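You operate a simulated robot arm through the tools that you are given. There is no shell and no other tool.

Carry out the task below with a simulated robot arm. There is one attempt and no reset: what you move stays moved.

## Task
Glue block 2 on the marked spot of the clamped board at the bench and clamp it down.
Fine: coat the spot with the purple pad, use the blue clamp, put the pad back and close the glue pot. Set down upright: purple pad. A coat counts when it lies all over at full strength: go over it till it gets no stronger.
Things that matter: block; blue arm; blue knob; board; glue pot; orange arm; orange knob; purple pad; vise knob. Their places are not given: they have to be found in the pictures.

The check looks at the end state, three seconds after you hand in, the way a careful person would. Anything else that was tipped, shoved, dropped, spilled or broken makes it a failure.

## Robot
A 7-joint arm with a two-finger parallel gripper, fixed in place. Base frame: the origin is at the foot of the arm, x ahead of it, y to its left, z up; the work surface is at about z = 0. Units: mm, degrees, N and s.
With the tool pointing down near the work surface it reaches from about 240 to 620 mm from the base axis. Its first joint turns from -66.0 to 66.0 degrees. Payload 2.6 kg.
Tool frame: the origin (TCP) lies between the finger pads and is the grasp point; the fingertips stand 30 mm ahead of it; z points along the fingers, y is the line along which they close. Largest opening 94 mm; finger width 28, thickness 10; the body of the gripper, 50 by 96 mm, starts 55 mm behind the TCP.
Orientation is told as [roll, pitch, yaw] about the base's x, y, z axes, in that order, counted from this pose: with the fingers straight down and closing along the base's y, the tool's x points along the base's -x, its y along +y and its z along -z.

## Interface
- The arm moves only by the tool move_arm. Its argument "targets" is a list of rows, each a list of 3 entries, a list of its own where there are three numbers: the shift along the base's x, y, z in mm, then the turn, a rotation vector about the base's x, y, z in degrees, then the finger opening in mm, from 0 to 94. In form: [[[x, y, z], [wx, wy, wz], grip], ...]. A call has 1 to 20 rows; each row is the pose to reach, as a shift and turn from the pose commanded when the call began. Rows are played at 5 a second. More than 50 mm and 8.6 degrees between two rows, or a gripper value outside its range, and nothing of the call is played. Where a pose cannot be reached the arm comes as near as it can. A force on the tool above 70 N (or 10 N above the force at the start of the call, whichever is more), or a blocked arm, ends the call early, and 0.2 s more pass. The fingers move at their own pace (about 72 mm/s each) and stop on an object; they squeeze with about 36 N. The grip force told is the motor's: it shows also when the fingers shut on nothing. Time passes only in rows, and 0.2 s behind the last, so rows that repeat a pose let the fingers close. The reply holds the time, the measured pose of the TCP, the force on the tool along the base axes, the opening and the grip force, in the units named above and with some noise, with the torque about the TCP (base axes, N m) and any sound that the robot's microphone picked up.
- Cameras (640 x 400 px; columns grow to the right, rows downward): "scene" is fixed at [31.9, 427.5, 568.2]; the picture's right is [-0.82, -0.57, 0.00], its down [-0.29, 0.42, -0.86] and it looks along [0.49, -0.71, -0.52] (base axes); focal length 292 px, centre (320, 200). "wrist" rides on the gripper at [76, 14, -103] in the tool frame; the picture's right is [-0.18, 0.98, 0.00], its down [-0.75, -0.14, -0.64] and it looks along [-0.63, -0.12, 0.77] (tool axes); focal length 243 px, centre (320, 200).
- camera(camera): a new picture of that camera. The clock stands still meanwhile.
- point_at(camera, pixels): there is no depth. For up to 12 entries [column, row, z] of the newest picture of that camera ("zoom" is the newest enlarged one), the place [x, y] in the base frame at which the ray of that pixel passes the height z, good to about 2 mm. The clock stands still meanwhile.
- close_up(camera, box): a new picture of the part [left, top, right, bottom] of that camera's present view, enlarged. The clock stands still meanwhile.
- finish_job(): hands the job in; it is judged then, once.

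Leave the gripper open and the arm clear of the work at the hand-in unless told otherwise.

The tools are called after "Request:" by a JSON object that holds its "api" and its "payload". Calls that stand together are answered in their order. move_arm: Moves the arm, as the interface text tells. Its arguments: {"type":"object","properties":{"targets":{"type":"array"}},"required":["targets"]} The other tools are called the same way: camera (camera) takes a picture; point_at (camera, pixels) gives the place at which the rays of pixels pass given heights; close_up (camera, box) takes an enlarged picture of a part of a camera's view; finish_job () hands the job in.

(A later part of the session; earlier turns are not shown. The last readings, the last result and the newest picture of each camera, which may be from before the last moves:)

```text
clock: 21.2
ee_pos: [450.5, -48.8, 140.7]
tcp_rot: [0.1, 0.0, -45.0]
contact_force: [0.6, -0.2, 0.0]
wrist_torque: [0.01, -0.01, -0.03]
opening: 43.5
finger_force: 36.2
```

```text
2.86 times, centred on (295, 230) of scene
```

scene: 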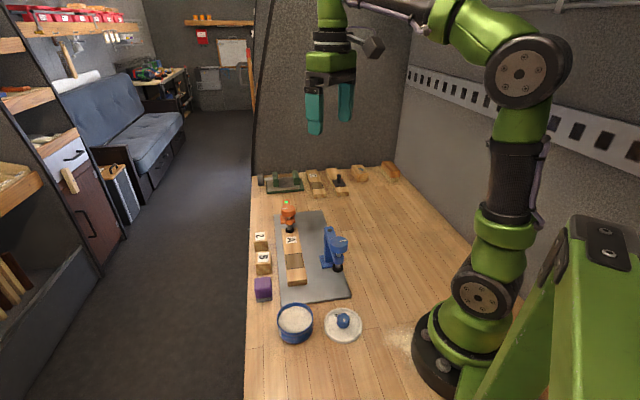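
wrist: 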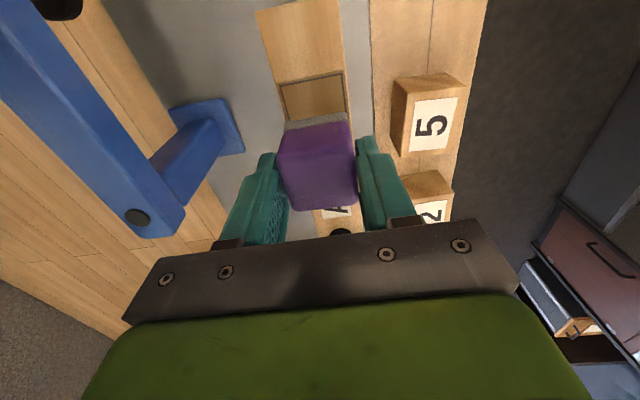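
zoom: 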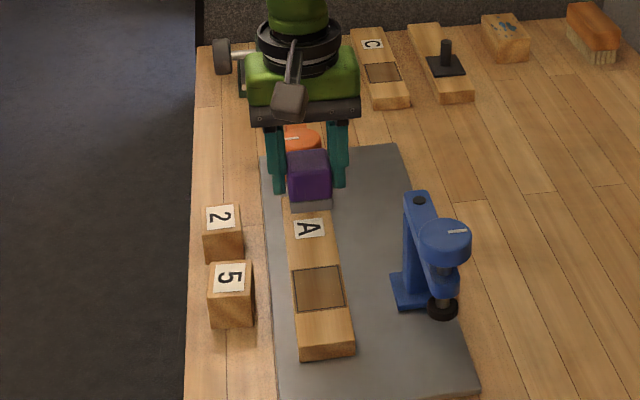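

Spot A looks just like the uncoated spot C, so the pad carried no glue yet. I look at the glue surface in the pot for an imprint and its level.

Request:
{"api": "close_up", "payload": {"camera": "scene", "box": [270, 295, 320, 350]}}

```text
7.27 times, centred on (295, 322) of scene
```

zoom: 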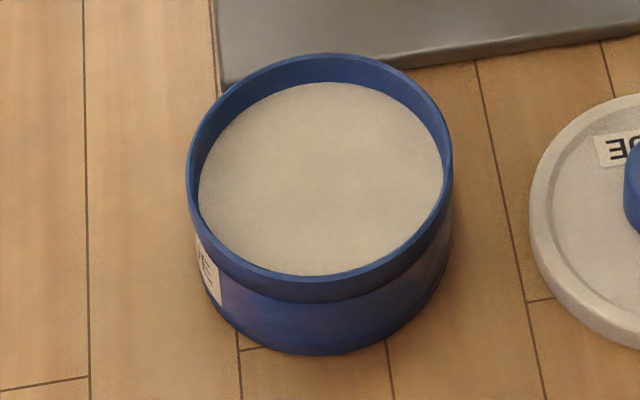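

The glue lies about 10 mm under the rim (z≈28–33), and the torque at the dip showed that one pad corner had rested on the rim instead. I go back over the pot, shifted a few mm toward +u, and look before dipping deeper.

Request:
{"api": "move_arm", "payload": {"targets": [[[-15, 18, 0], [0, 0, 0], 30], [[-35, 42, 0], [0, 0, 0], 30], [[-55, 66, 0], [0, 0, 0], 30], [[-75, 90, 0], [0, 0, 0], 30], [[-95, 113, 0], [0, 0, 0], 30], [[-115, 137, 0], [0, 0, 0], 30], [[-135, 160, 0], [0, 0, 0], 30], [[-150, 178.3, -10], [0, 0, 0], 30], [[-150, 178.3, -40], [0, 0, 0], 30], [[-150, 178.3, -50], [0, 0, 0], 30], [[-150, 178.3, -50], [0, 0, 0], 30]]}}

Request:
{"api": "close_up", "payload": {"camera": "wrist", "box": [250, 70, 390, 170]}}

Request:
{"api": "close_up", "payload": {"camera": "scene", "box": [265, 270, 335, 350]}}

```text
clock: 23.6
ee_pos: [302.6, 128.8, 88.3]
tcp_rot: [-0.1, 0.1, -45.0]
contact_force: [0.0, 0.6, -1.0]
wrist_torque: [-0.01, 0.03, -0.03]
opening: 43.6
finger_force: 36.2
```

```text
4.00 times, centred on (320, 120) of wrist
```

zoom: 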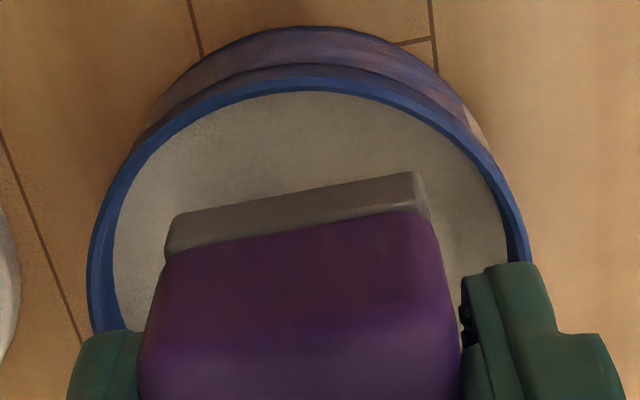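

```text
5.00 times, centred on (300, 310) of scene
```

zoom: 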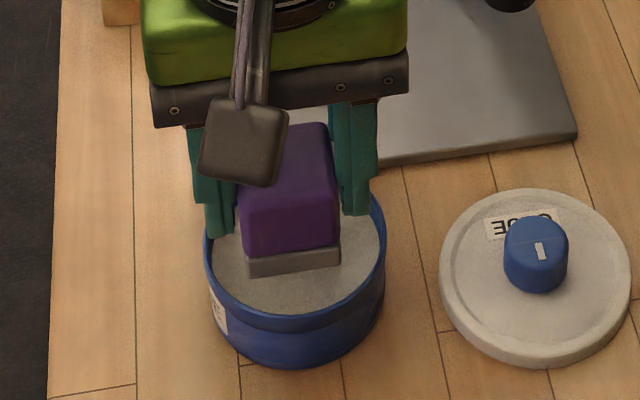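

Now the pad is centred in the rim with even gaps. I lower it in steps: 84, 81, 79 first.

Request:
{"api": "move_arm", "payload": {"targets": [[[0, 0, -3], [0, 0, 0], 30], [[0, 0, -6], [0, 0, 0], 30], [[0, 0, -8], [0, 0, 0], 30], [[0, 0, -10], [0, 0, 0], 30], [[0, 0, -10], [0, 0, 0], 30]]}}

Request:
{"api": "close_up", "payload": {"camera": "scene", "box": [265, 270, 335, 350]}}

Request:
{"api": "close_up", "payload": {"camera": "wrist", "box": [250, 70, 390, 170]}}

```text
clock: 24.8
ee_pos: [302.2, 129.6, 80.5]
tcp_rot: [0.0, 0.0, -45.1]
contact_force: [0.8, -0.3, -0.7]
wrist_torque: [-0.02, 0.01, 0.01]
opening: 43.6
finger_force: 36.0
```

```text
5.00 times, centred on (300, 310) of scene
```

zoom: 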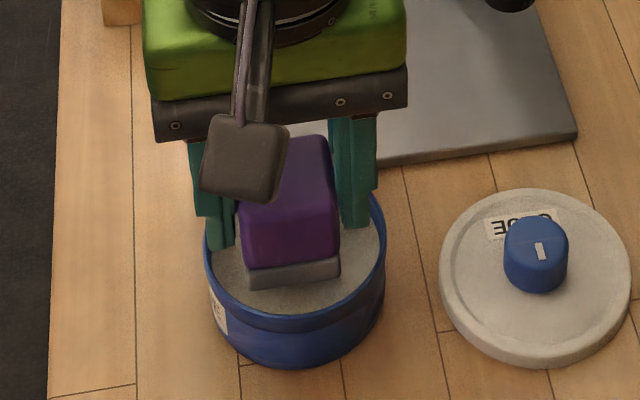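

```text
4.00 times, centred on (320, 120) of wrist
```

zoom: 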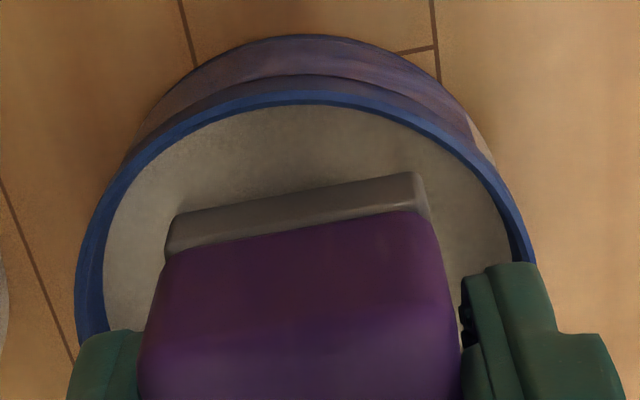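

No contact at z=80. I go on down 2 mm at a time.

Request:
{"api": "move_arm", "payload": {"targets": [[[0, 0, -2], [0, 0, 0], 30], [[0, 0, -4], [0, 0, 0], 30], [[0, 0, -4], [0, 0, 0], 30]]}}

Request:
{"api": "close_up", "payload": {"camera": "scene", "box": [265, 270, 335, 350]}}

```text
clock: 25.6
ee_pos: [302.4, 128.6, 75.7]
tcp_rot: [0.0, -0.1, -45.0]
contact_force: [-0.4, 0.0, -0.2]
wrist_torque: [-0.01, 0.0, -0.01]
opening: 43.5
finger_force: 36.2
```

```text
5.00 times, centred on (300, 310) of scene
```

zoom: 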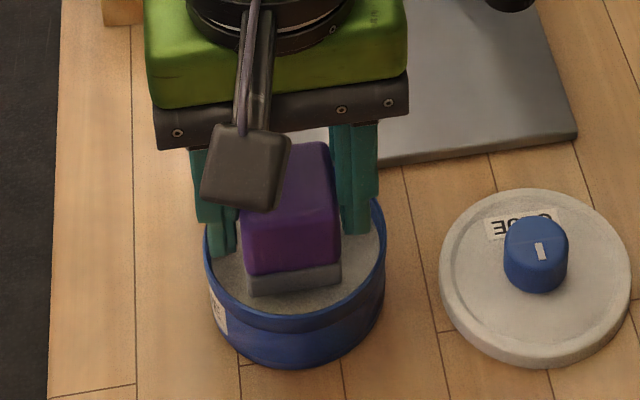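

Still free. Two more small steps.

Request:
{"api": "move_arm", "payload": {"targets": [[[0, 0, -1.5], [0, 0, 0], 30], [[0, 0, -3], [0, 0, 0], 30], [[0, 0, -3], [0, 0, 0], 30]]}}

Request:
{"api": "close_up", "payload": {"camera": "scene", "box": [275, 285, 325, 345]}}

Request:
{"api": "close_up", "payload": {"camera": "wrist", "box": [250, 70, 390, 170]}}

```text
clock: 26.4
ee_pos: [304.4, 129.3, 73.5]
tcp_rot: [0.0, 0.0, -45.0]
contact_force: [0.1, -0.1, -0.4]
wrist_torque: [0.0, -0.03, 0.01]
opening: 43.6
finger_force: 36.0
```

```text
6.67 times, centred on (300, 315) of scene
```

zoom: 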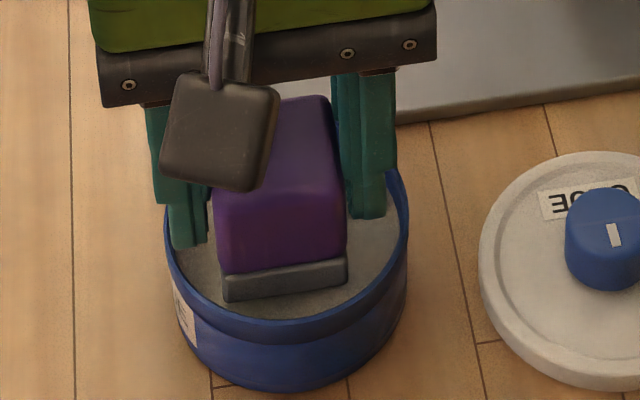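

```text
4.00 times, centred on (320, 120) of wrist
```

zoom: 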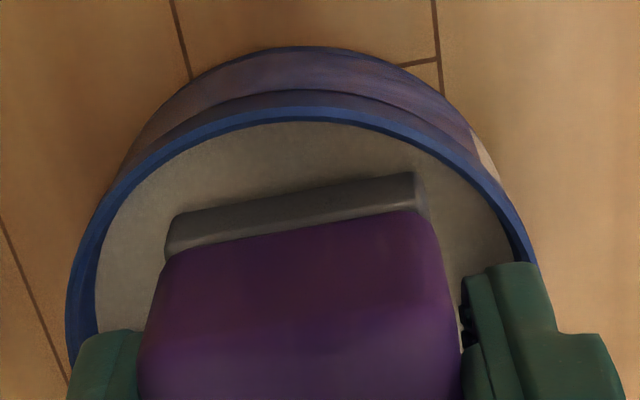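

Foam looks darker now, seemingly at the glue surface. I go 2.5 mm deeper (fingertips still above the rim), soak a second and check.

Request:
{"api": "move_arm", "payload": {"targets": [[[0, 0, -1.2], [0, 0, 0], 30], [[0, 0, -2.5], [0, 0, 0], 30], [[0, 0, -2.5], [0, 0, 0], 30], [[0, 0, -2.5], [0, 0, 0], 30]]}}

Request:
{"api": "close_up", "payload": {"camera": "scene", "box": [275, 285, 325, 345]}}

```text
clock: 27.4
ee_pos: [304.7, 129.2, 70.5]
tcp_rot: [0.1, -0.1, -45.0]
contact_force: [0.0, -0.4, -1.3]
wrist_torque: [-0.02, 0.02, -0.02]
opening: 43.1
finger_force: 36.9
```

```text
6.67 times, centred on (300, 315) of scene
```

zoom: 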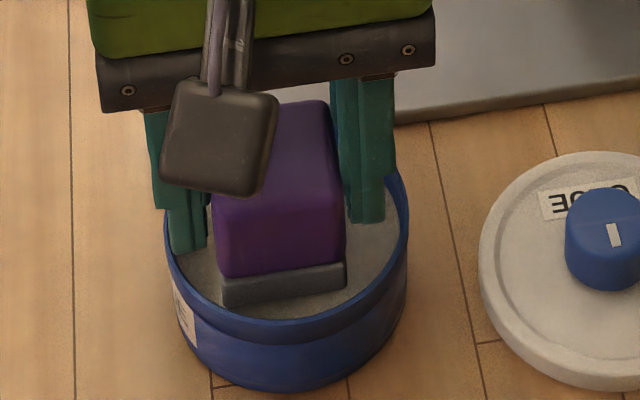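

The foam has become distinctly darker (wet). I lift it out and look at its colour in the light.

Request:
{"api": "move_arm", "payload": {"targets": [[[0, 0, 0], [0, 0, 0], 30], [[0, 0, 5], [0, 0, 0], 30], [[0, 0, 12], [0, 0, 0], 30], [[0, 0, 22], [0, 0, 0], 30], [[0, 0, 32], [0, 0, 0], 30], [[0, 0, 32], [0, 0, 0], 30]]}}

Request:
{"api": "close_up", "payload": {"camera": "scene", "box": [270, 265, 330, 345]}}

Request:
{"api": "close_up", "payload": {"camera": "wrist", "box": [250, 70, 390, 170]}}

```text
clock: 28.8
ee_pos: [303.2, 129.5, 104.3]
tcp_rot: [-0.1, 0.0, -45.0]
contact_force: [0.4, 0.5, -0.1]
wrist_torque: [-0.01, -0.01, 0.02]
opening: 43.4
finger_force: 35.8
```

```text
5.00 times, centred on (300, 305) of scene
```

zoom: 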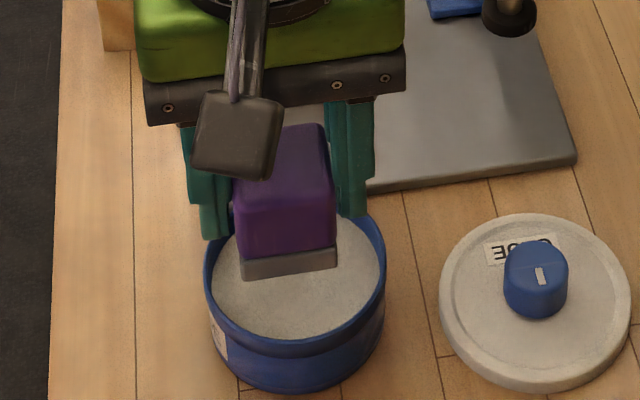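

```text
4.00 times, centred on (320, 120) of wrist
```

zoom: 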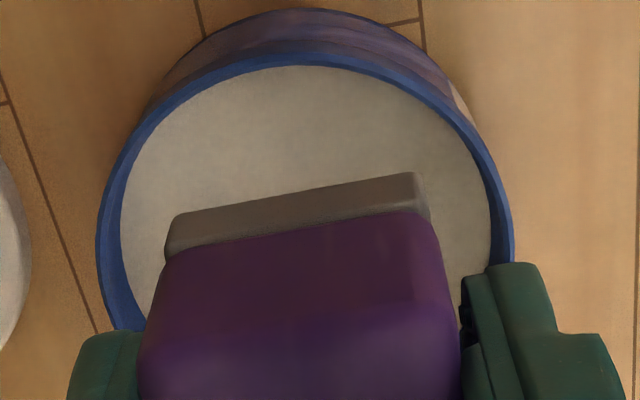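

The foam is plain grey again out of the shadow, so it still has not reached the glue. I measure where the foam's lower corners are now in the scene picture to know the pad's true bottom height.

Request:
{"api": "close_up", "payload": {"camera": "scene", "box": [270, 265, 330, 345]}}

Request:
{"api": "point_at", "payload": {"camera": "zoom", "pixels": [[243, 279, 50], [243, 279, 58], [243, 279, 66], [338, 266, 50], [338, 266, 58], [338, 266, 66], [242, 261, 66], [335, 246, 66], [296, 210, 40], [205, 270, 40], [386, 250, 40], [298, 342, 40]]}}

```text
5.00 times, centred on (300, 305) of scene
```

zoom: 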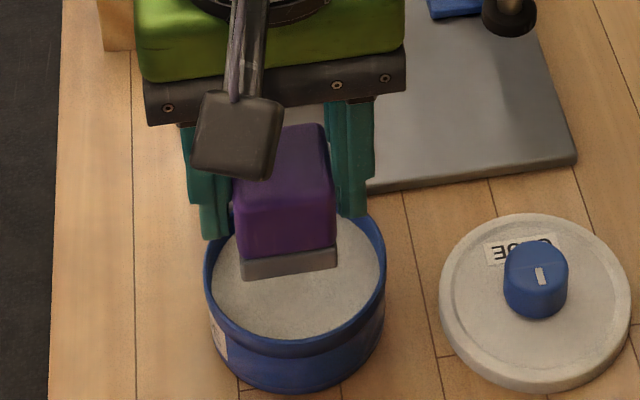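

```text
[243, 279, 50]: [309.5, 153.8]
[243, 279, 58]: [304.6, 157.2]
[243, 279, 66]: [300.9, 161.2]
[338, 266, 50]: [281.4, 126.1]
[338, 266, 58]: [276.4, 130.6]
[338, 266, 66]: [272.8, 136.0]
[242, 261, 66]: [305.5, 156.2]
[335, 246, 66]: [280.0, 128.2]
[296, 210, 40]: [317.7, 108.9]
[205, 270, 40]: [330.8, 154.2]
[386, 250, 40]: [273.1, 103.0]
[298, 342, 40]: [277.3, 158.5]
```

Request:
{"api": "point_at", "payload": {"camera": "scene", "pixels": [[295, 305.8, 20], [295, 305.8, 25], [295, 305.8, 30], [295, 305.8, 35], [295.3, 301.8, 35], [295.3, 301.8, 40], [295.3, 301.8, 45], [276.7, 320, 40], [313.3, 318.5, 40], [278.2, 320.5, 30], [311.9, 319, 30]]}}

```text
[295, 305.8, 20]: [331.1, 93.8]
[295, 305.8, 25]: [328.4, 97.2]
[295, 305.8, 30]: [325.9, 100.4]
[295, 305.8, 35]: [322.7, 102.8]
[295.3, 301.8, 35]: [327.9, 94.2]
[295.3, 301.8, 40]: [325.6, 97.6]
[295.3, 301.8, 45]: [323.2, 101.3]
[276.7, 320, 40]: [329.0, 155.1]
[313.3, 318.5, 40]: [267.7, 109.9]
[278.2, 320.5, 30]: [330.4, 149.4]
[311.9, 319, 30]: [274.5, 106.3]
```

The pad bottom seems to be about 45 mm under the TCP. I dip again and go deeper, 1 mm at a time past the earlier depth, watching force.

Request:
{"api": "move_arm", "payload": {"targets": [[[0, 0, -12], [0, 0, 0], 30], [[0, 0, -24], [0, 0, 0], 30], [[0, 0, -31], [0, 0, 0], 30], [[0, 0, -33], [0, 0, 0], 30], [[0, 0, -34], [0, 0, 0], 30], [[0, 0, -34], [0, 0, 0], 30]]}}

Request:
{"api": "close_up", "payload": {"camera": "scene", "box": [275, 285, 325, 345]}}

```text
clock: 30.2
ee_pos: [303.9, 128.4, 69.6]
tcp_rot: [0.1, 0.0, -45.0]
contact_force: [-7.6, -2.3, 27.7]
wrist_torque: [-0.25, 0.06, -0.07]
opening: 43.4
finger_force: 35.6
```

```text
6.67 times, centred on (300, 315) of scene
```

zoom: 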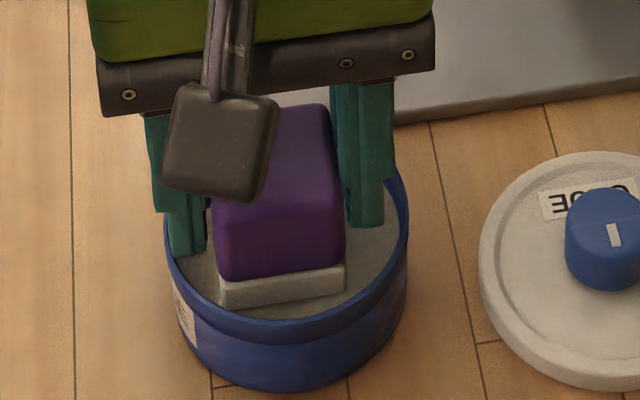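

The foam turned white: it has taken up glue (27.7 N contact). I lift it straight out and check it.

Request:
{"api": "move_arm", "payload": {"targets": [[[0, 0, 2], [0, 0, 0], 30], [[0, 0, 4], [0, 0, 0], 30], [[0, 0, 10], [0, 0, 0], 30], [[0, 0, 20], [0, 0, 0], 30], [[0, 0, 32], [0, 0, 0], 30], [[0, 0, 32], [0, 0, 0], 30]]}}

Request:
{"api": "close_up", "payload": {"camera": "scene", "box": [270, 265, 330, 345]}}

Request:
{"api": "close_up", "payload": {"camera": "wrist", "box": [250, 70, 390, 170]}}

```text
clock: 31.6
ee_pos: [303.4, 129.2, 99.0]
tcp_rot: [-0.1, 0.0, -45.0]
contact_force: [-0.1, 0.0, 0.0]
wrist_torque: [0.0, 0.0, 0.01]
opening: 43.3
finger_force: 36.0
```

```text
5.00 times, centred on (300, 305) of scene
```

zoom: 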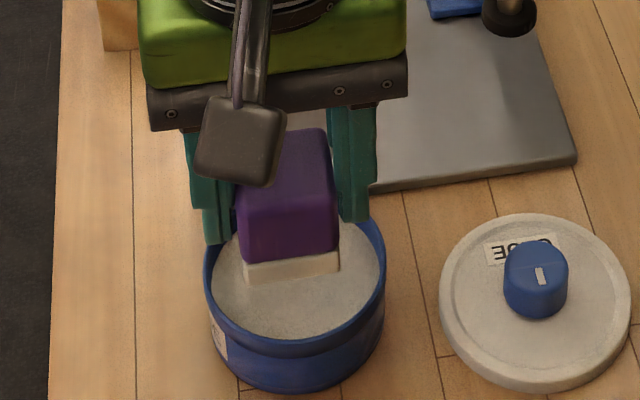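

```text
4.00 times, centred on (320, 120) of wrist
```

zoom: 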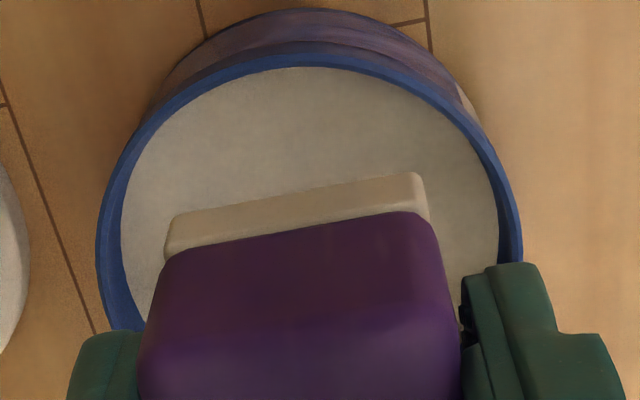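

The foam is cream coloured, loaded with glue. I carry it to the spot centre (421,-17.8) and lower to just above the board.

Request:
{"api": "move_arm", "payload": {"targets": [[[0, 0, 12], [0, 0, 0], 30], [[0, 0, 28], [0, 0, 0], 30], [[12, -15, 35], [0, 0, 0], 30], [[30, -37, 35], [0, 0, 0], 30], [[50, -62, 35], [0, 0, 0], 30], [[70, -87, 35], [0, 0, 0], 30], [[90, -112, 32], [0, 0, 0], 30], [[106, -131, 24], [0, 0, 0], 30], [[116, -144, 12], [0, 0, 0], 30], [[118, -146.3, 0], [0, 0, 0], 30], [[118, -146.3, -12], [0, 0, 0], 30], [[118, -146.3, -22], [0, 0, 0], 30], [[118, -146.3, -27], [0, 0, 0], 30], [[118, -146.3, -27], [0, 0, 0], 30]]}}

Request:
{"api": "close_up", "payload": {"camera": "scene", "box": [265, 220, 335, 300]}}

```text
clock: 34.6
ee_pos: [421.7, -17.6, 73.7]
tcp_rot: [0.0, 0.0, -45.0]
contact_force: [0.4, -0.1, -0.4]
wrist_torque: [0.01, 0.0, -0.04]
opening: 43.6
finger_force: 36.1
```

```text
5.00 times, centred on (300, 260) of scene
```

zoom: 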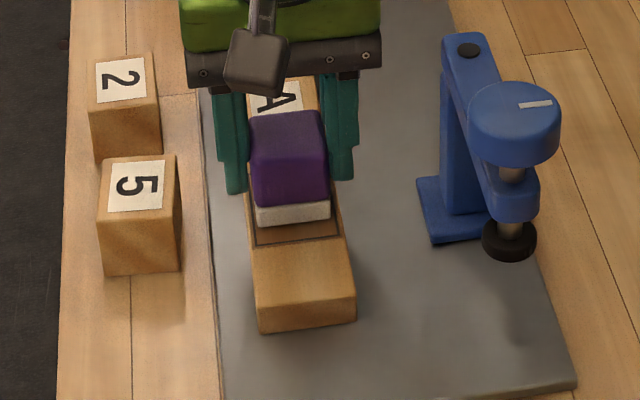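

The loaded pad is just above the spot. I touch down lightly (TCP 69.2) and stroke over the whole spot.

Request:
{"api": "move_arm", "payload": {"targets": [[[0, 0, -2.5], [0, 0, 0], 30], [[0, 0, -4.3], [0, 0, 0], 30], [[3.7, -3.7, -4.3], [0, 0, 0], 30], [[7.4, -7.4, -4.3], [0, 0, 0], 30], [[8.8, -6.0, -4.3], [0, 0, 0], 30], [[5.1, -2.3, -4.3], [0, 0, 0], 30], [[1.4, 1.4, -4.3], [0, 0, 0], 30], [[-2.3, 5.1, -4.3], [0, 0, 0], 30], [[-6.0, 8.8, -4.3], [0, 0, 0], 30], [[-8.8, 6.0, -4.3], [0, 0, 0], 30], [[-5.1, 2.3, -4.3], [0, 0, 0], 30], [[-1.4, -1.4, -4.3], [0, 0, 0], 30], [[2.3, -5.1, -4.3], [0, 0, 0], 30], [[6.0, -8.8, -4.3], [0, 0, 0], 30], [[7.4, -7.4, -4.3], [0, 0, 0], 30], [[0, 0, -4.3], [0, 0, 0], 30], [[-7.4, 7.4, -4.3], [0, 0, 0], 30], [[0, 0, -4.3], [0, 0, 0], 30]]}}

Request:
{"api": "close_up", "payload": {"camera": "scene", "box": [265, 220, 335, 300]}}

```text
clock: 38.4
ee_pos: [421.7, -16.3, 70.4]
tcp_rot: [0.1, 0.1, -44.9]
contact_force: [-3.8, 4.1, 12.6]
wrist_torque: [0.02, -0.02, 0.04]
opening: 43.4
finger_force: 36.3
```

```text
5.00 times, centred on (300, 260) of scene
```

zoom: 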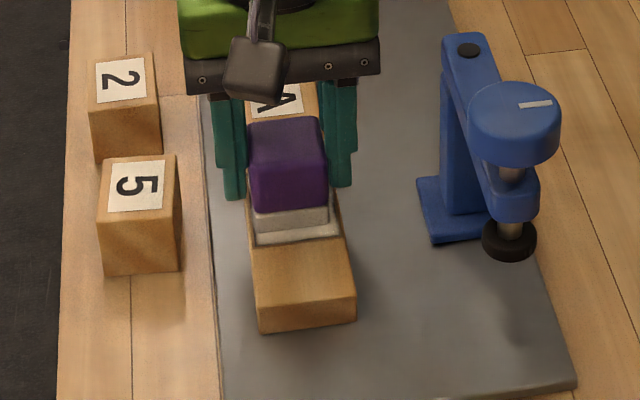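

A whitish coat shows in front of the pad, force 12.6 N. I do a second full pass and then lift aside to inspect.

Request:
{"api": "move_arm", "payload": {"targets": [[[4, -4, 0], [0, 0, 0], 30], [[7.8, -7.8, 0], [0, 0, 0], 30], [[9.2, -6.4, 0], [0, 0, 0], 30], [[5.1, -2.3, 0], [0, 0, 0], 30], [[1.4, 1.4, 0], [0, 0, 0], 30], [[-2.3, 5.1, 0], [0, 0, 0], 30], [[-6.4, 9.2, 0], [0, 0, 0], 30], [[-7.8, 7.8, 0], [0, 0, 0], 30], [[-9.2, 6.4, 0], [0, 0, 0], 30], [[-5.1, 2.3, 0], [0, 0, 0], 30], [[-1.4, -1.4, 0], [0, 0, 0], 30], [[2.3, -5.1, 0], [0, 0, 0], 30], [[6.4, -9.2, 0], [0, 0, 0], 30], [[7.8, -7.8, 0], [0, 0, 0], 30], [[0, 0, 0], [0, 0, 0], 30], [[0, 0, 12], [0, 0, 0], 30], [[5, -5, 35], [0, 0, 0], 30], [[20, -20, 55], [0, 0, 0], 30], [[32, -32, 70], [0, 0, 0], 30], [[32, -32, 70], [0, 0, 0], 30]]}}

Request:
{"api": "close_up", "payload": {"camera": "scene", "box": [280, 240, 320, 280]}}

Request:
{"api": "close_up", "payload": {"camera": "wrist", "box": [260, 0, 390, 110]}}

```text
clock: 42.6
ee_pos: [452.7, -50.1, 139.3]
tcp_rot: [0.0, 0.0, -45.0]
contact_force: [-0.2, -1.0, 0.0]
wrist_torque: [0.0, 0.02, 0.0]
opening: 43.4
finger_force: 36.4
```

```text
10.00 times, centred on (300, 260) of scene
```

zoom: 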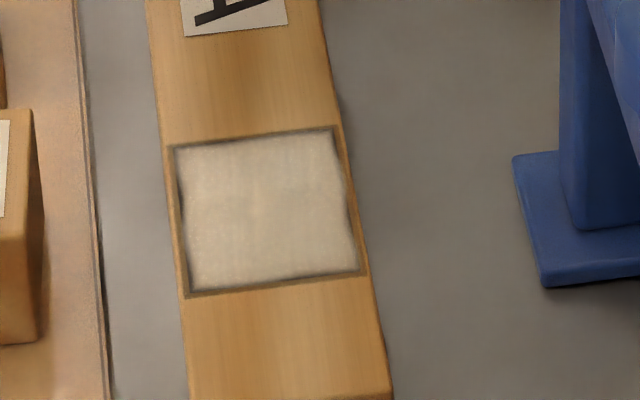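

```text
3.64 times, centred on (325, 55) of wrist
```

zoom: 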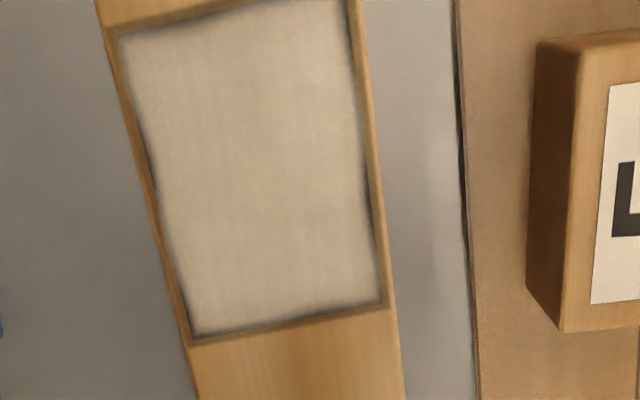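

The coat covers nearly all, with thinner strips at the two long edges in the middle. I check the foam, then do another pass with wider sideways shifts along the full length.

Request:
{"api": "close_up", "payload": {"camera": "scene", "box": [265, 195, 315, 245]}}

Request:
{"api": "move_arm", "payload": {"targets": [[[-12, 12, -15], [0, 0, 0], 30], [[-27, 27, -35], [0, 0, 0], 30], [[-32, 32, -58], [0, 0, 0], 30], [[-32, 32, -67], [0, 0, 0], 30], [[-32, 32, -70], [0, 0, 0], 30], [[-29.9, 34.1, -70], [0, 0, 0], 30], [[-26.2, 30.4, -70], [0, 0, 0], 30], [[-22.5, 26.7, -70], [0, 0, 0], 30], [[-26.2, 30.4, -70], [0, 0, 0], 30], [[-29.9, 34.1, -70], [0, 0, 0], 30], [[-33.6, 37.8, -70], [0, 0, 0], 30], [[-37.3, 41.5, -70], [0, 0, 0], 30], [[-41.5, 37.3, -70], [0, 0, 0], 30], [[-37.8, 33.6, -70], [0, 0, 0], 30], [[-34.1, 29.9, -70], [0, 0, 0], 30], [[-30.4, 26.2, -70], [0, 0, 0], 30], [[-26.7, 22.5, -70], [0, 0, 0], 30], [[-30.4, 26.2, -70], [0, 0, 0], 30], [[-34.1, 29.9, -70], [0, 0, 0], 30], [[-32, 32, -70], [0, 0, 0], 30]]}}

```text
8.00 times, centred on (290, 220) of scene
```

zoom: 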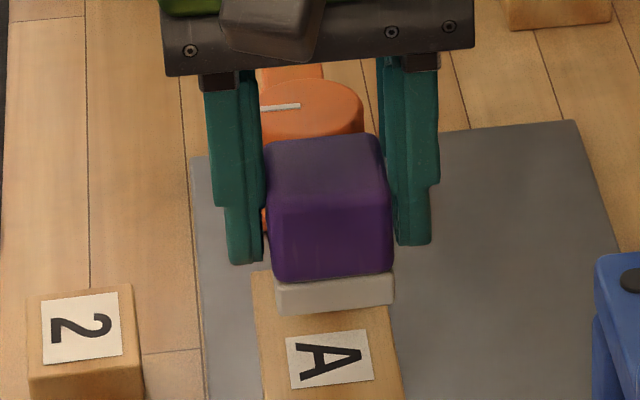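

```text
clock: 46.8
ee_pos: [421.1, -17.8, 69.1]
tcp_rot: [0.0, -0.1, -45.0]
contact_force: [-0.1, -0.1, -0.1]
wrist_torque: [-0.02, -0.02, 0.02]
opening: 43.6
finger_force: 36.0
```

The pass ended with no contact force, so the pad has crept up slightly in the grip. I press 1.5 mm further down and repeat the pass.

Request:
{"api": "move_arm", "payload": {"targets": [[[0, 0, -1], [0, 0, 0], 30], [[2.1, 2.1, -1.5], [0, 0, 0], 30], [[5.8, -1.6, -1.5], [0, 0, 0], 30], [[9.5, -5.3, -1.5], [0, 0, 0], 30], [[5.8, -1.6, -1.5], [0, 0, 0], 30], [[2.1, 2.1, -1.5], [0, 0, 0], 30], [[-1.6, 5.8, -1.5], [0, 0, 0], 30], [[-5.3, 9.5, -1.5], [0, 0, 0], 30], [[-7.4, 7.4, -1.5], [0, 0, 0], 30], [[-9.5, 5.3, -1.5], [0, 0, 0], 30], [[-5.8, 1.6, -1.5], [0, 0, 0], 30], [[-2.1, -2.1, -1.5], [0, 0, 0], 30], [[1.6, -5.8, -1.5], [0, 0, 0], 30], [[5.3, -9.5, -1.5], [0, 0, 0], 30], [[1.6, -5.8, -1.5], [0, 0, 0], 30], [[-2.1, -2.1, -1.5], [0, 0, 0], 30], [[0, 0, -1.5], [0, 0, 0], 30], [[0, 0, -1.5], [0, 0, 0], 30]]}}

```text
clock: 50.6
ee_pos: [421.5, -18.5, 68.7]
tcp_rot: [-0.1, 0.0, -45.1]
contact_force: [-3.2, -9.2, 22.6]
wrist_torque: [-0.33, 0.04, -0.05]
opening: 43.0
finger_force: 35.8
```

Good pressure this time (22 N). I lift aside and inspect the coat.

Request:
{"api": "move_arm", "payload": {"targets": [[[0, 0, 5], [0, 0, 0], 30], [[0, 0, 15], [0, 0, 0], 30], [[5, -5, 35], [0, 0, 0], 30], [[20, -20, 55], [0, 0, 0], 30], [[32, -32, 70], [0, 0, 0], 30], [[32, -32, 70], [0, 0, 0], 30]]}}

Request:
{"api": "close_up", "payload": {"camera": "scene", "box": [280, 240, 320, 280]}}

Request:
{"api": "close_up", "payload": {"camera": "wrist", "box": [260, 0, 390, 110]}}

Request:
{"api": "close_up", "payload": {"camera": "scene", "box": [265, 195, 315, 245]}}

```text
clock: 52.0
ee_pos: [452.6, -49.3, 136.6]
tcp_rot: [0.2, 0.0, -45.1]
contact_force: [0.1, -0.7, -0.8]
wrist_torque: [0.02, -0.03, 0.0]
opening: 43.3
finger_force: 35.7
```

```text
10.00 times, centred on (300, 260) of scene
```

zoom: 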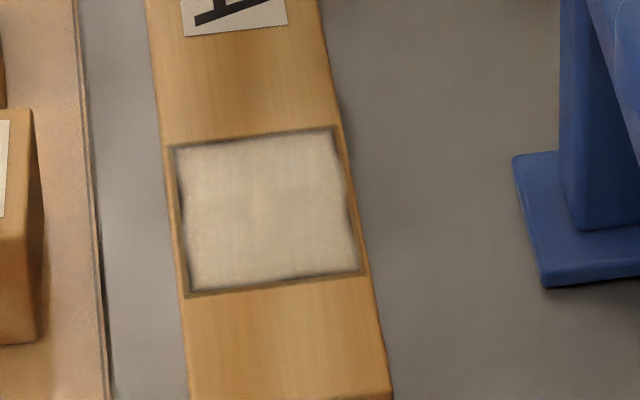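

```text
3.64 times, centred on (325, 55) of wrist
```

zoom: 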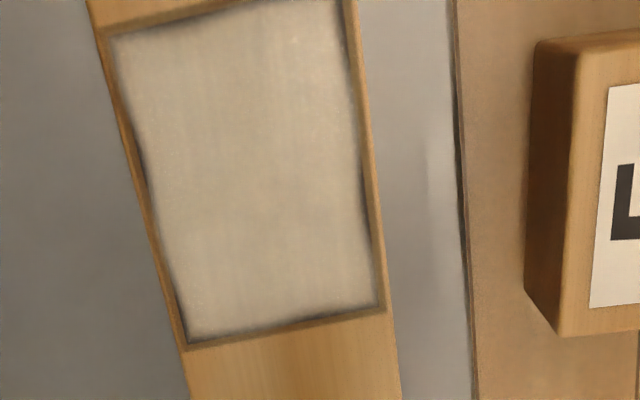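

```text
8.00 times, centred on (290, 220) of scene
```

zoom: 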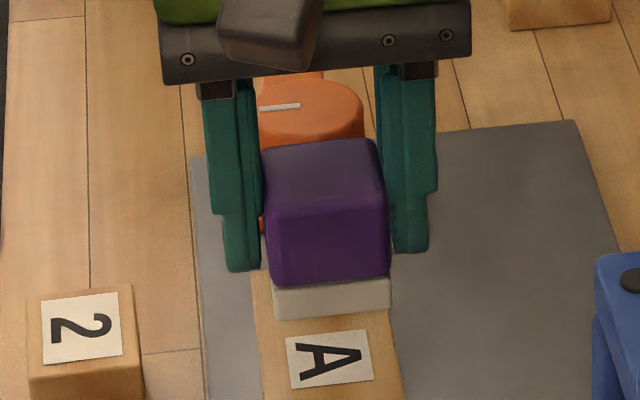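

The coat got a bit stronger; the long edges in the middle are still slightly thin. I do passes shifted 4 mm to each side along the whole length.

Request:
{"api": "move_arm", "payload": {"targets": [[[-14, 14, -20], [0, 0, 0], 30], [[-28, 28, -45], [0, 0, 0], 30], [[-32, 32, -62], [0, 0, 0], 30], [[-32, 32, -68], [0, 0, 0], 30], [[-29.2, 34.8, -70.3], [0, 0, 0], 30], [[-25.3, 30.9, -70.3], [0, 0, 0], 30], [[-21.4, 27.0, -70.3], [0, 0, 0], 30], [[-29.2, 34.8, -70.3], [0, 0, 0], 30], [[-37, 42.6, -70.3], [0, 0, 0], 30], [[-29.2, 34.8, -70.3], [0, 0, 0], 30], [[-21.4, 27.0, -70.3], [0, 0, 0], 30], [[-27, 21.4, -70.3], [0, 0, 0], 30], [[-34.8, 29.2, -70.3], [0, 0, 0], 30], [[-42.6, 37, -70.3], [0, 0, 0], 30], [[-34.8, 29.2, -70.3], [0, 0, 0], 30], [[-27, 21.4, -70.3], [0, 0, 0], 30], [[-34.8, 29.2, -70.3], [0, 0, 0], 30], [[-42.6, 37, -70.3], [0, 0, 0], 30], [[-32, 32, -70.3], [0, 0, 0], 30], [[-32, 32, -70.3], [0, 0, 0], 30]]}}

```text
clock: 56.2
ee_pos: [421.6, -16.6, 68.6]
tcp_rot: [0.1, 0.0, -45.0]
contact_force: [-8.5, 4.8, 24.7]
wrist_torque: [0.04, 0.23, 0.0]
opening: 43.5
finger_force: 36.1
```

Request:
{"api": "move_arm", "payload": {"targets": [[[0, 0, 5], [0, 0, 0], 30], [[0, 0, 15], [0, 0, 0], 30], [[5, -5, 35], [0, 0, 0], 30], [[20, -20, 55], [0, 0, 0], 30], [[32, -32, 70], [0, 0, 0], 30], [[32, -32, 70], [0, 0, 0], 30]]}}

Request:
{"api": "close_up", "payload": {"camera": "scene", "box": [280, 240, 320, 280]}}

Request:
{"api": "close_up", "payload": {"camera": "wrist", "box": [260, 0, 390, 110]}}

Request:
{"api": "close_up", "payload": {"camera": "scene", "box": [265, 195, 315, 245]}}

```text
clock: 57.6
ee_pos: [454.4, -50.0, 139.4]
tcp_rot: [0.1, -0.1, -45.0]
contact_force: [-0.2, 0.5, -0.5]
wrist_torque: [-0.01, 0.01, -0.01]
opening: 43.5
finger_force: 36.0
```

```text
10.00 times, centred on (300, 260) of scene
```

zoom: 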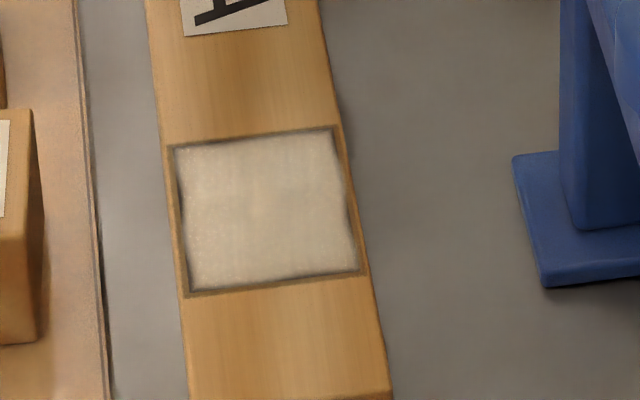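

```text
3.64 times, centred on (325, 55) of wrist
```

zoom: 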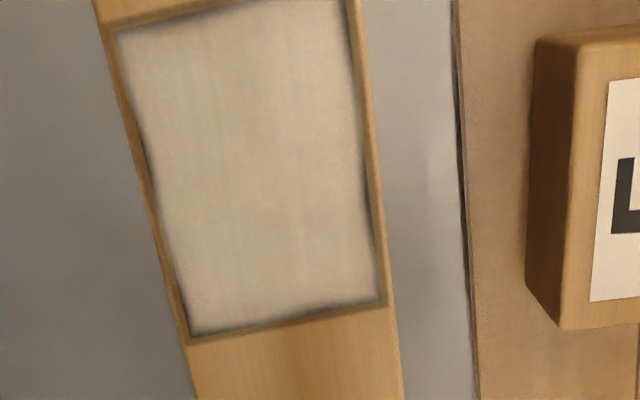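

```text
8.00 times, centred on (290, 220) of scene
```

zoom: 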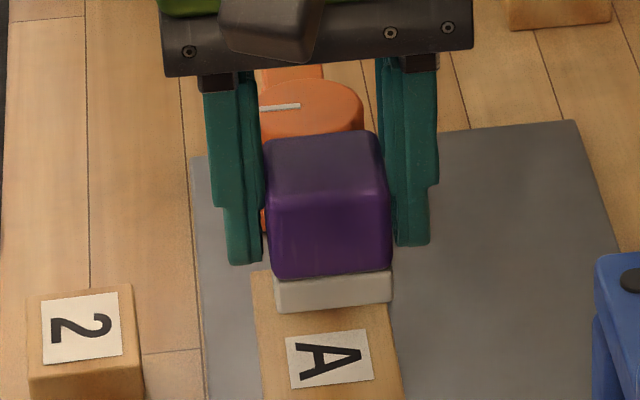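

The coat is now more even. To see whether it still grows, I make one more complete pass and compare.

Request:
{"api": "move_arm", "payload": {"targets": [[[-14, 14, -20], [0, 0, 0], 30], [[-28, 28, -45], [0, 0, 0], 30], [[-32, 32, -62], [0, 0, 0], 30], [[-32, 32, -68], [0, 0, 0], 30], [[-28.5, 35.5, -70.5], [0, 0, 0], 30], [[-24.6, 31.6, -70.5], [0, 0, 0], 30], [[-20.7, 27.7, -70.5], [0, 0, 0], 30], [[-28.5, 35.5, -70.5], [0, 0, 0], 30], [[-36.3, 43.3, -70.5], [0, 0, 0], 30], [[-39.8, 39.8, -70.5], [0, 0, 0], 30], [[-43.3, 36.3, -70.5], [0, 0, 0], 30], [[-35.5, 28.5, -70.5], [0, 0, 0], 30], [[-27.7, 20.7, -70.5], [0, 0, 0], 30], [[-24.2, 24.2, -70.5], [0, 0, 0], 30], [[-32, 32, -70.5], [0, 0, 0], 30], [[-39.8, 39.8, -70.5], [0, 0, 0], 30], [[-35.5, 28.5, -70.5], [0, 0, 0], 30], [[-28.5, 35.5, -70.5], [0, 0, 0], 30], [[-32, 32, -70.5], [0, 0, 0], 30]]}}

Request:
{"api": "move_arm", "payload": {"targets": [[[0, 0, 5], [0, 0, 0], 30], [[0, 0, 15], [0, 0, 0], 30], [[5, -5, 35], [0, 0, 0], 30], [[20, -20, 55], [0, 0, 0], 30], [[32, -32, 70], [0, 0, 0], 30], [[32, -32, 70], [0, 0, 0], 30]]}}

Request:
{"api": "close_up", "payload": {"camera": "scene", "box": [280, 240, 320, 280]}}

Request:
{"api": "close_up", "payload": {"camera": "wrist", "box": [260, 0, 390, 110]}}

Request:
{"api": "close_up", "payload": {"camera": "scene", "box": [240, 190, 340, 350]}}

```text
clock: 61.6
ee_pos: [421.4, -17.4, 67.1]
tcp_rot: [0.1, -0.1, -44.8]
contact_force: [5.4, 3.7, 18.1]
wrist_torque: [0.1, -0.22, 0.02]
opening: 43.5
finger_force: 36.2
```

```text
clock: 63.0
ee_pos: [453.1, -49.8, 140.3]
tcp_rot: [0.0, 0.0, -45.0]
contact_force: [0.2, 1.0, -2.2]
wrist_torque: [0.02, 0.03, 0.01]
opening: 43.4
finger_force: 36.5
```

```text
10.00 times, centred on (300, 260) of scene
```

zoom: 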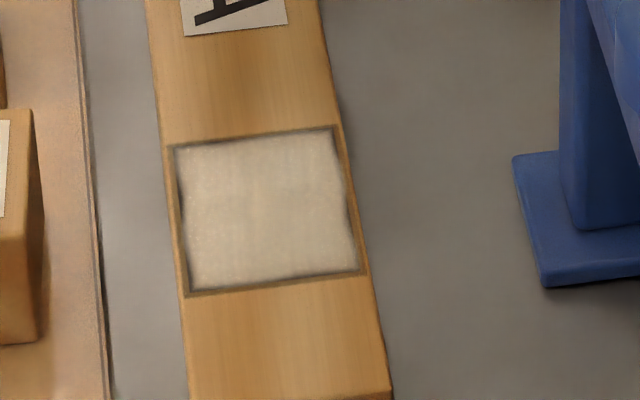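

```text
3.64 times, centred on (325, 55) of wrist
```

zoom: 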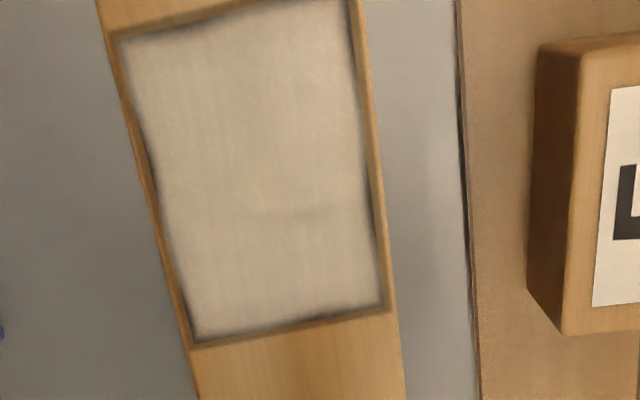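

```text
2.50 times, centred on (290, 270) of scene
```

zoom: 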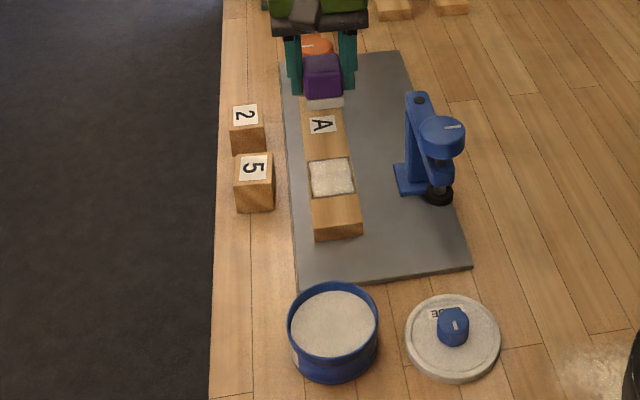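

Between the last two pictures the coat no longer changes visibly. To rule out that the pad just ran dry, I re-dip once and make a final pass. I return over the pot centre (303,128.5).

Request:
{"api": "move_arm", "payload": {"targets": [[[-15, 18, 0], [0, 0, 0], 30], [[-35, 42, 0], [0, 0, 0], 30], [[-55, 66, 0], [0, 0, 0], 30], [[-75, 90, 0], [0, 0, 0], 30], [[-95, 113, 0], [0, 0, 0], 30], [[-115, 137, 0], [0, 0, 0], 30], [[-135, 160, 0], [0, 0, 0], 30], [[-148, 176, -8], [0, 0, 0], 30], [[-150, 178.3, -25], [0, 0, 0], 30], [[-150, 178.3, -45], [0, 0, 0], 30], [[-150, 178.3, -58], [0, 0, 0], 30], [[-150, 178.3, -66], [0, 0, 0], 30], [[-150, 178.3, -69], [0, 0, 0], 30], [[-150, 178.3, -69], [0, 0, 0], 30]]}}

Request:
{"api": "close_up", "payload": {"camera": "scene", "box": [275, 285, 325, 345]}}

```text
clock: 66.0
ee_pos: [303.4, 129.5, 67.9]
tcp_rot: [-0.1, 0.1, -45.1]
contact_force: [1.1, 0.4, -0.5]
wrist_torque: [0.04, 0.03, 0.02]
opening: 43.3
finger_force: 36.1
```

```text
6.67 times, centred on (300, 315) of scene
```

zoom: 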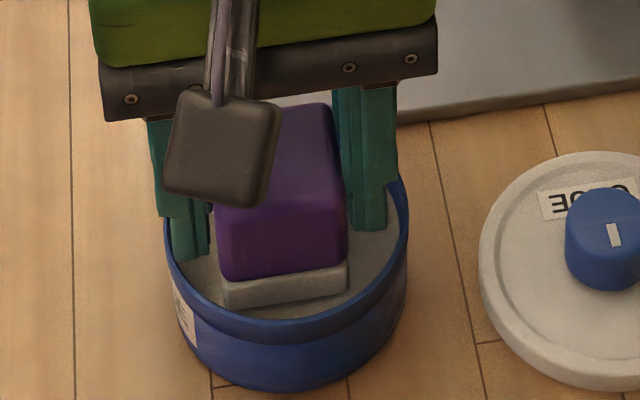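

The foam looks greyer than when freshly dipped, so it was partly used up. I lower a further 1.5 mm to reach the glue.

Request:
{"api": "move_arm", "payload": {"targets": [[[0, 0, -0.8], [0, 0, 0], 30], [[0, 0, -1.6], [0, 0, 0], 30], [[0, 0, -1.6], [0, 0, 0], 30]]}}

Request:
{"api": "close_up", "payload": {"camera": "scene", "box": [275, 285, 325, 345]}}

```text
clock: 66.8
ee_pos: [303.7, 129.4, 67.6]
tcp_rot: [0.0, 0.0, -45.0]
contact_force: [-5.4, -4.0, 12.7]
wrist_torque: [-0.03, -0.06, -0.02]
opening: 43.5
finger_force: 35.8
```

```text
6.67 times, centred on (300, 315) of scene
```

zoom: 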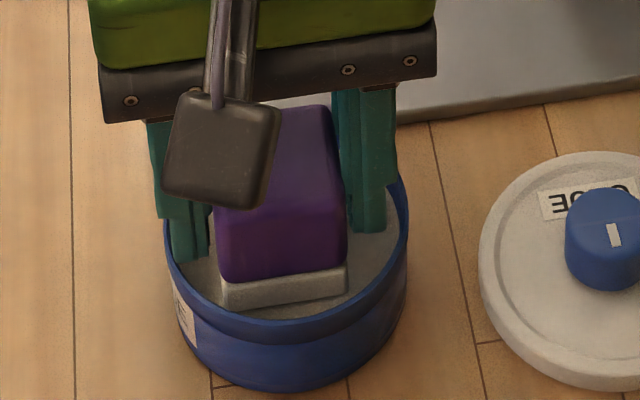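

Contact at 12.7 N and the foam brightened again. I hold a moment, then lift out and carry it back over the spot.

Request:
{"api": "move_arm", "payload": {"targets": [[[0, 0, -0.4], [0, 0, 0], 30], [[0, 0, -0.4], [0, 0, 0], 30], [[0, 0, -0.4], [0, 0, 0], 30], [[0, 0, 5], [0, 0, 0], 30], [[0, 0, 15], [0, 0, 0], 30], [[0, 0, 32], [0, 0, 0], 30], [[0, 0, 32], [0, 0, 0], 30]]}}

Request:
{"api": "close_up", "payload": {"camera": "scene", "box": [270, 265, 330, 345]}}

Request:
{"api": "close_up", "payload": {"camera": "scene", "box": [280, 240, 320, 280]}}

```text
clock: 68.4
ee_pos: [302.9, 128.6, 98.5]
tcp_rot: [0.0, 0.1, -45.1]
contact_force: [-0.9, 0.0, 0.2]
wrist_torque: [0.01, -0.04, 0.02]
opening: 43.7
finger_force: 35.6
```

```text
5.00 times, centred on (300, 305) of scene
```

zoom: 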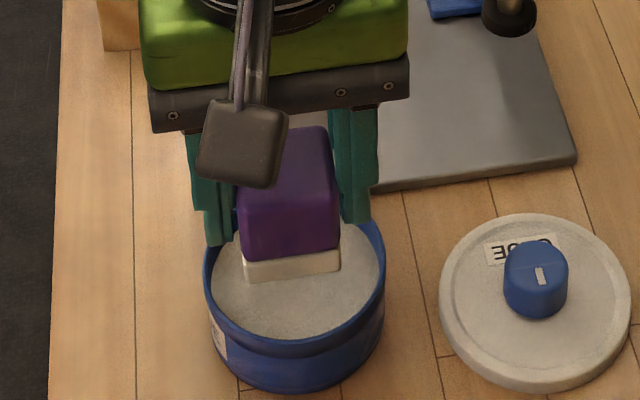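

```text
10.00 times, centred on (300, 260) of scene
```

zoom: 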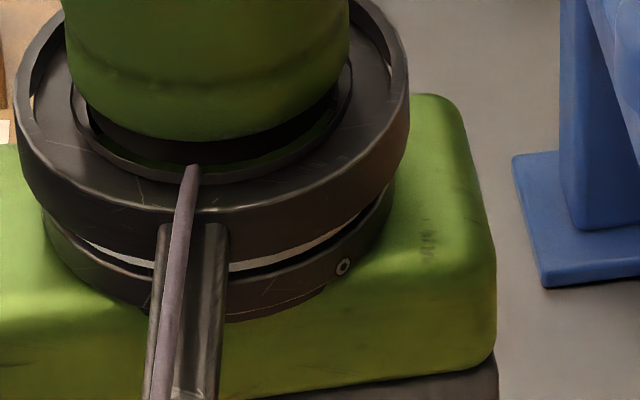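

Foam is fresh cream again. I carry it to the spot and stop 4 mm above.

Request:
{"api": "move_arm", "payload": {"targets": [[[0, 0, 14], [0, 0, 0], 30], [[4, -5, 34], [0, 0, 0], 30], [[18, -22, 40], [0, 0, 0], 30], [[36, -45, 40], [0, 0, 0], 30], [[56, -70, 40], [0, 0, 0], 30], [[76, -94, 38], [0, 0, 0], 30], [[94, -117, 32], [0, 0, 0], 30], [[108, -134, 22], [0, 0, 0], 30], [[116, -144, 8], [0, 0, 0], 30], [[118, -146.3, -8], [0, 0, 0], 30], [[118, -146.3, -20], [0, 0, 0], 30], [[118, -146.3, -27], [0, 0, 0], 30], [[118, -146.3, -27], [0, 0, 0], 30]]}}

Request:
{"api": "move_arm", "payload": {"targets": [[[0, 0, -3], [0, 0, 0], 30], [[2.8, 2.8, -5], [0, 0, 0], 30], [[6.7, -1.1, -5], [0, 0, 0], 30], [[10.6, -5.0, -5], [0, 0, 0], 30], [[6.7, -1.1, -5], [0, 0, 0], 30], [[2.8, 2.8, -5], [0, 0, 0], 30], [[-1.1, 6.7, -5], [0, 0, 0], 30], [[-5.0, 10.6, -5], [0, 0, 0], 30], [[-7.8, 7.8, -5], [0, 0, 0], 30], [[-10.6, 5.0, -5], [0, 0, 0], 30], [[-6.7, 1.1, -5], [0, 0, 0], 30], [[-2.8, -2.8, -5], [0, 0, 0], 30], [[1.1, -6.7, -5], [0, 0, 0], 30], [[5.0, -10.6, -5], [0, 0, 0], 30], [[7.8, -7.8, -5], [0, 0, 0], 30], [[3.9, -3.9, -5], [0, 0, 0], 30], [[0, 0, -5], [0, 0, 0], 30], [[-3.9, 3.9, -5], [0, 0, 0], 30], [[-7.8, 7.8, -5], [0, 0, 0], 30], [[0, 0, -5], [0, 0, 0], 30]]}}

Request:
{"api": "move_arm", "payload": {"targets": [[[0, 0, 5], [0, 0, 0], 30], [[0, 0, 15], [0, 0, 0], 30], [[5, -5, 35], [0, 0, 0], 30], [[20, -20, 55], [0, 0, 0], 30], [[32, -32, 70], [0, 0, 0], 30], [[32, -32, 70], [0, 0, 0], 30]]}}

Request:
{"api": "close_up", "payload": {"camera": "scene", "box": [280, 240, 320, 280]}}

Request:
{"api": "close_up", "payload": {"camera": "wrist", "box": [260, 0, 390, 110]}}

```text
clock: 71.2
ee_pos: [421.6, -16.1, 71.7]
tcp_rot: [0.0, 0.0, -45.1]
contact_force: [-0.6, 0.3, 0.2]
wrist_torque: [-0.02, 0.02, 0.01]
opening: 43.5
finger_force: 36.1
```

```text
clock: 75.4
ee_pos: [420.0, -17.4, 68.0]
tcp_rot: [-0.1, 0.3, -45.0]
contact_force: [0.3, -0.8, 0.4]
wrist_torque: [-0.03, -0.01, 0.01]
opening: 43.5
finger_force: 35.6
```

```text
clock: 76.8
ee_pos: [453.0, -51.6, 139.2]
tcp_rot: [0.0, 0.0, -45.0]
contact_force: [0.3, -0.5, -0.6]
wrist_torque: [0.02, 0.0, -0.01]
opening: 43.4
finger_force: 36.1
```

```text
10.00 times, centred on (300, 260) of scene
```

zoom: 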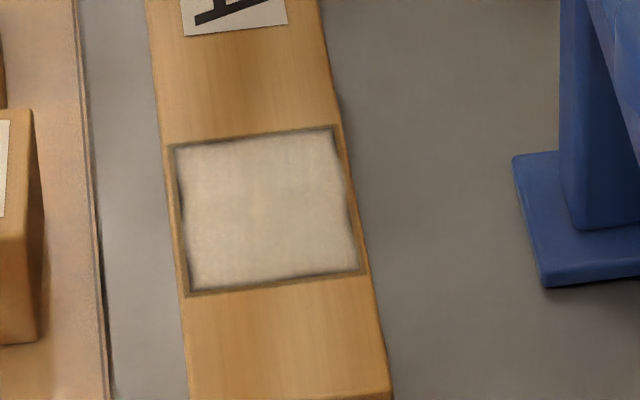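

```text
3.64 times, centred on (325, 55) of wrist
```

zoom: 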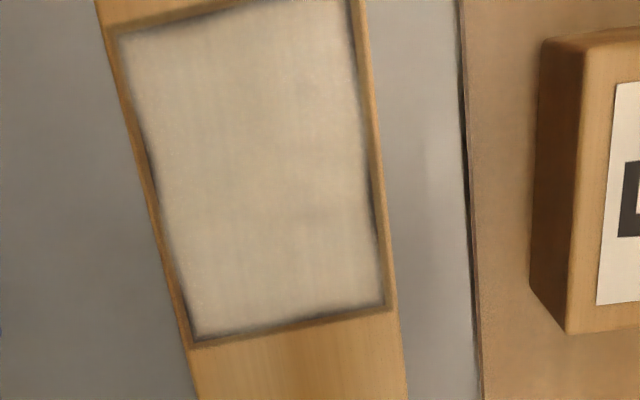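

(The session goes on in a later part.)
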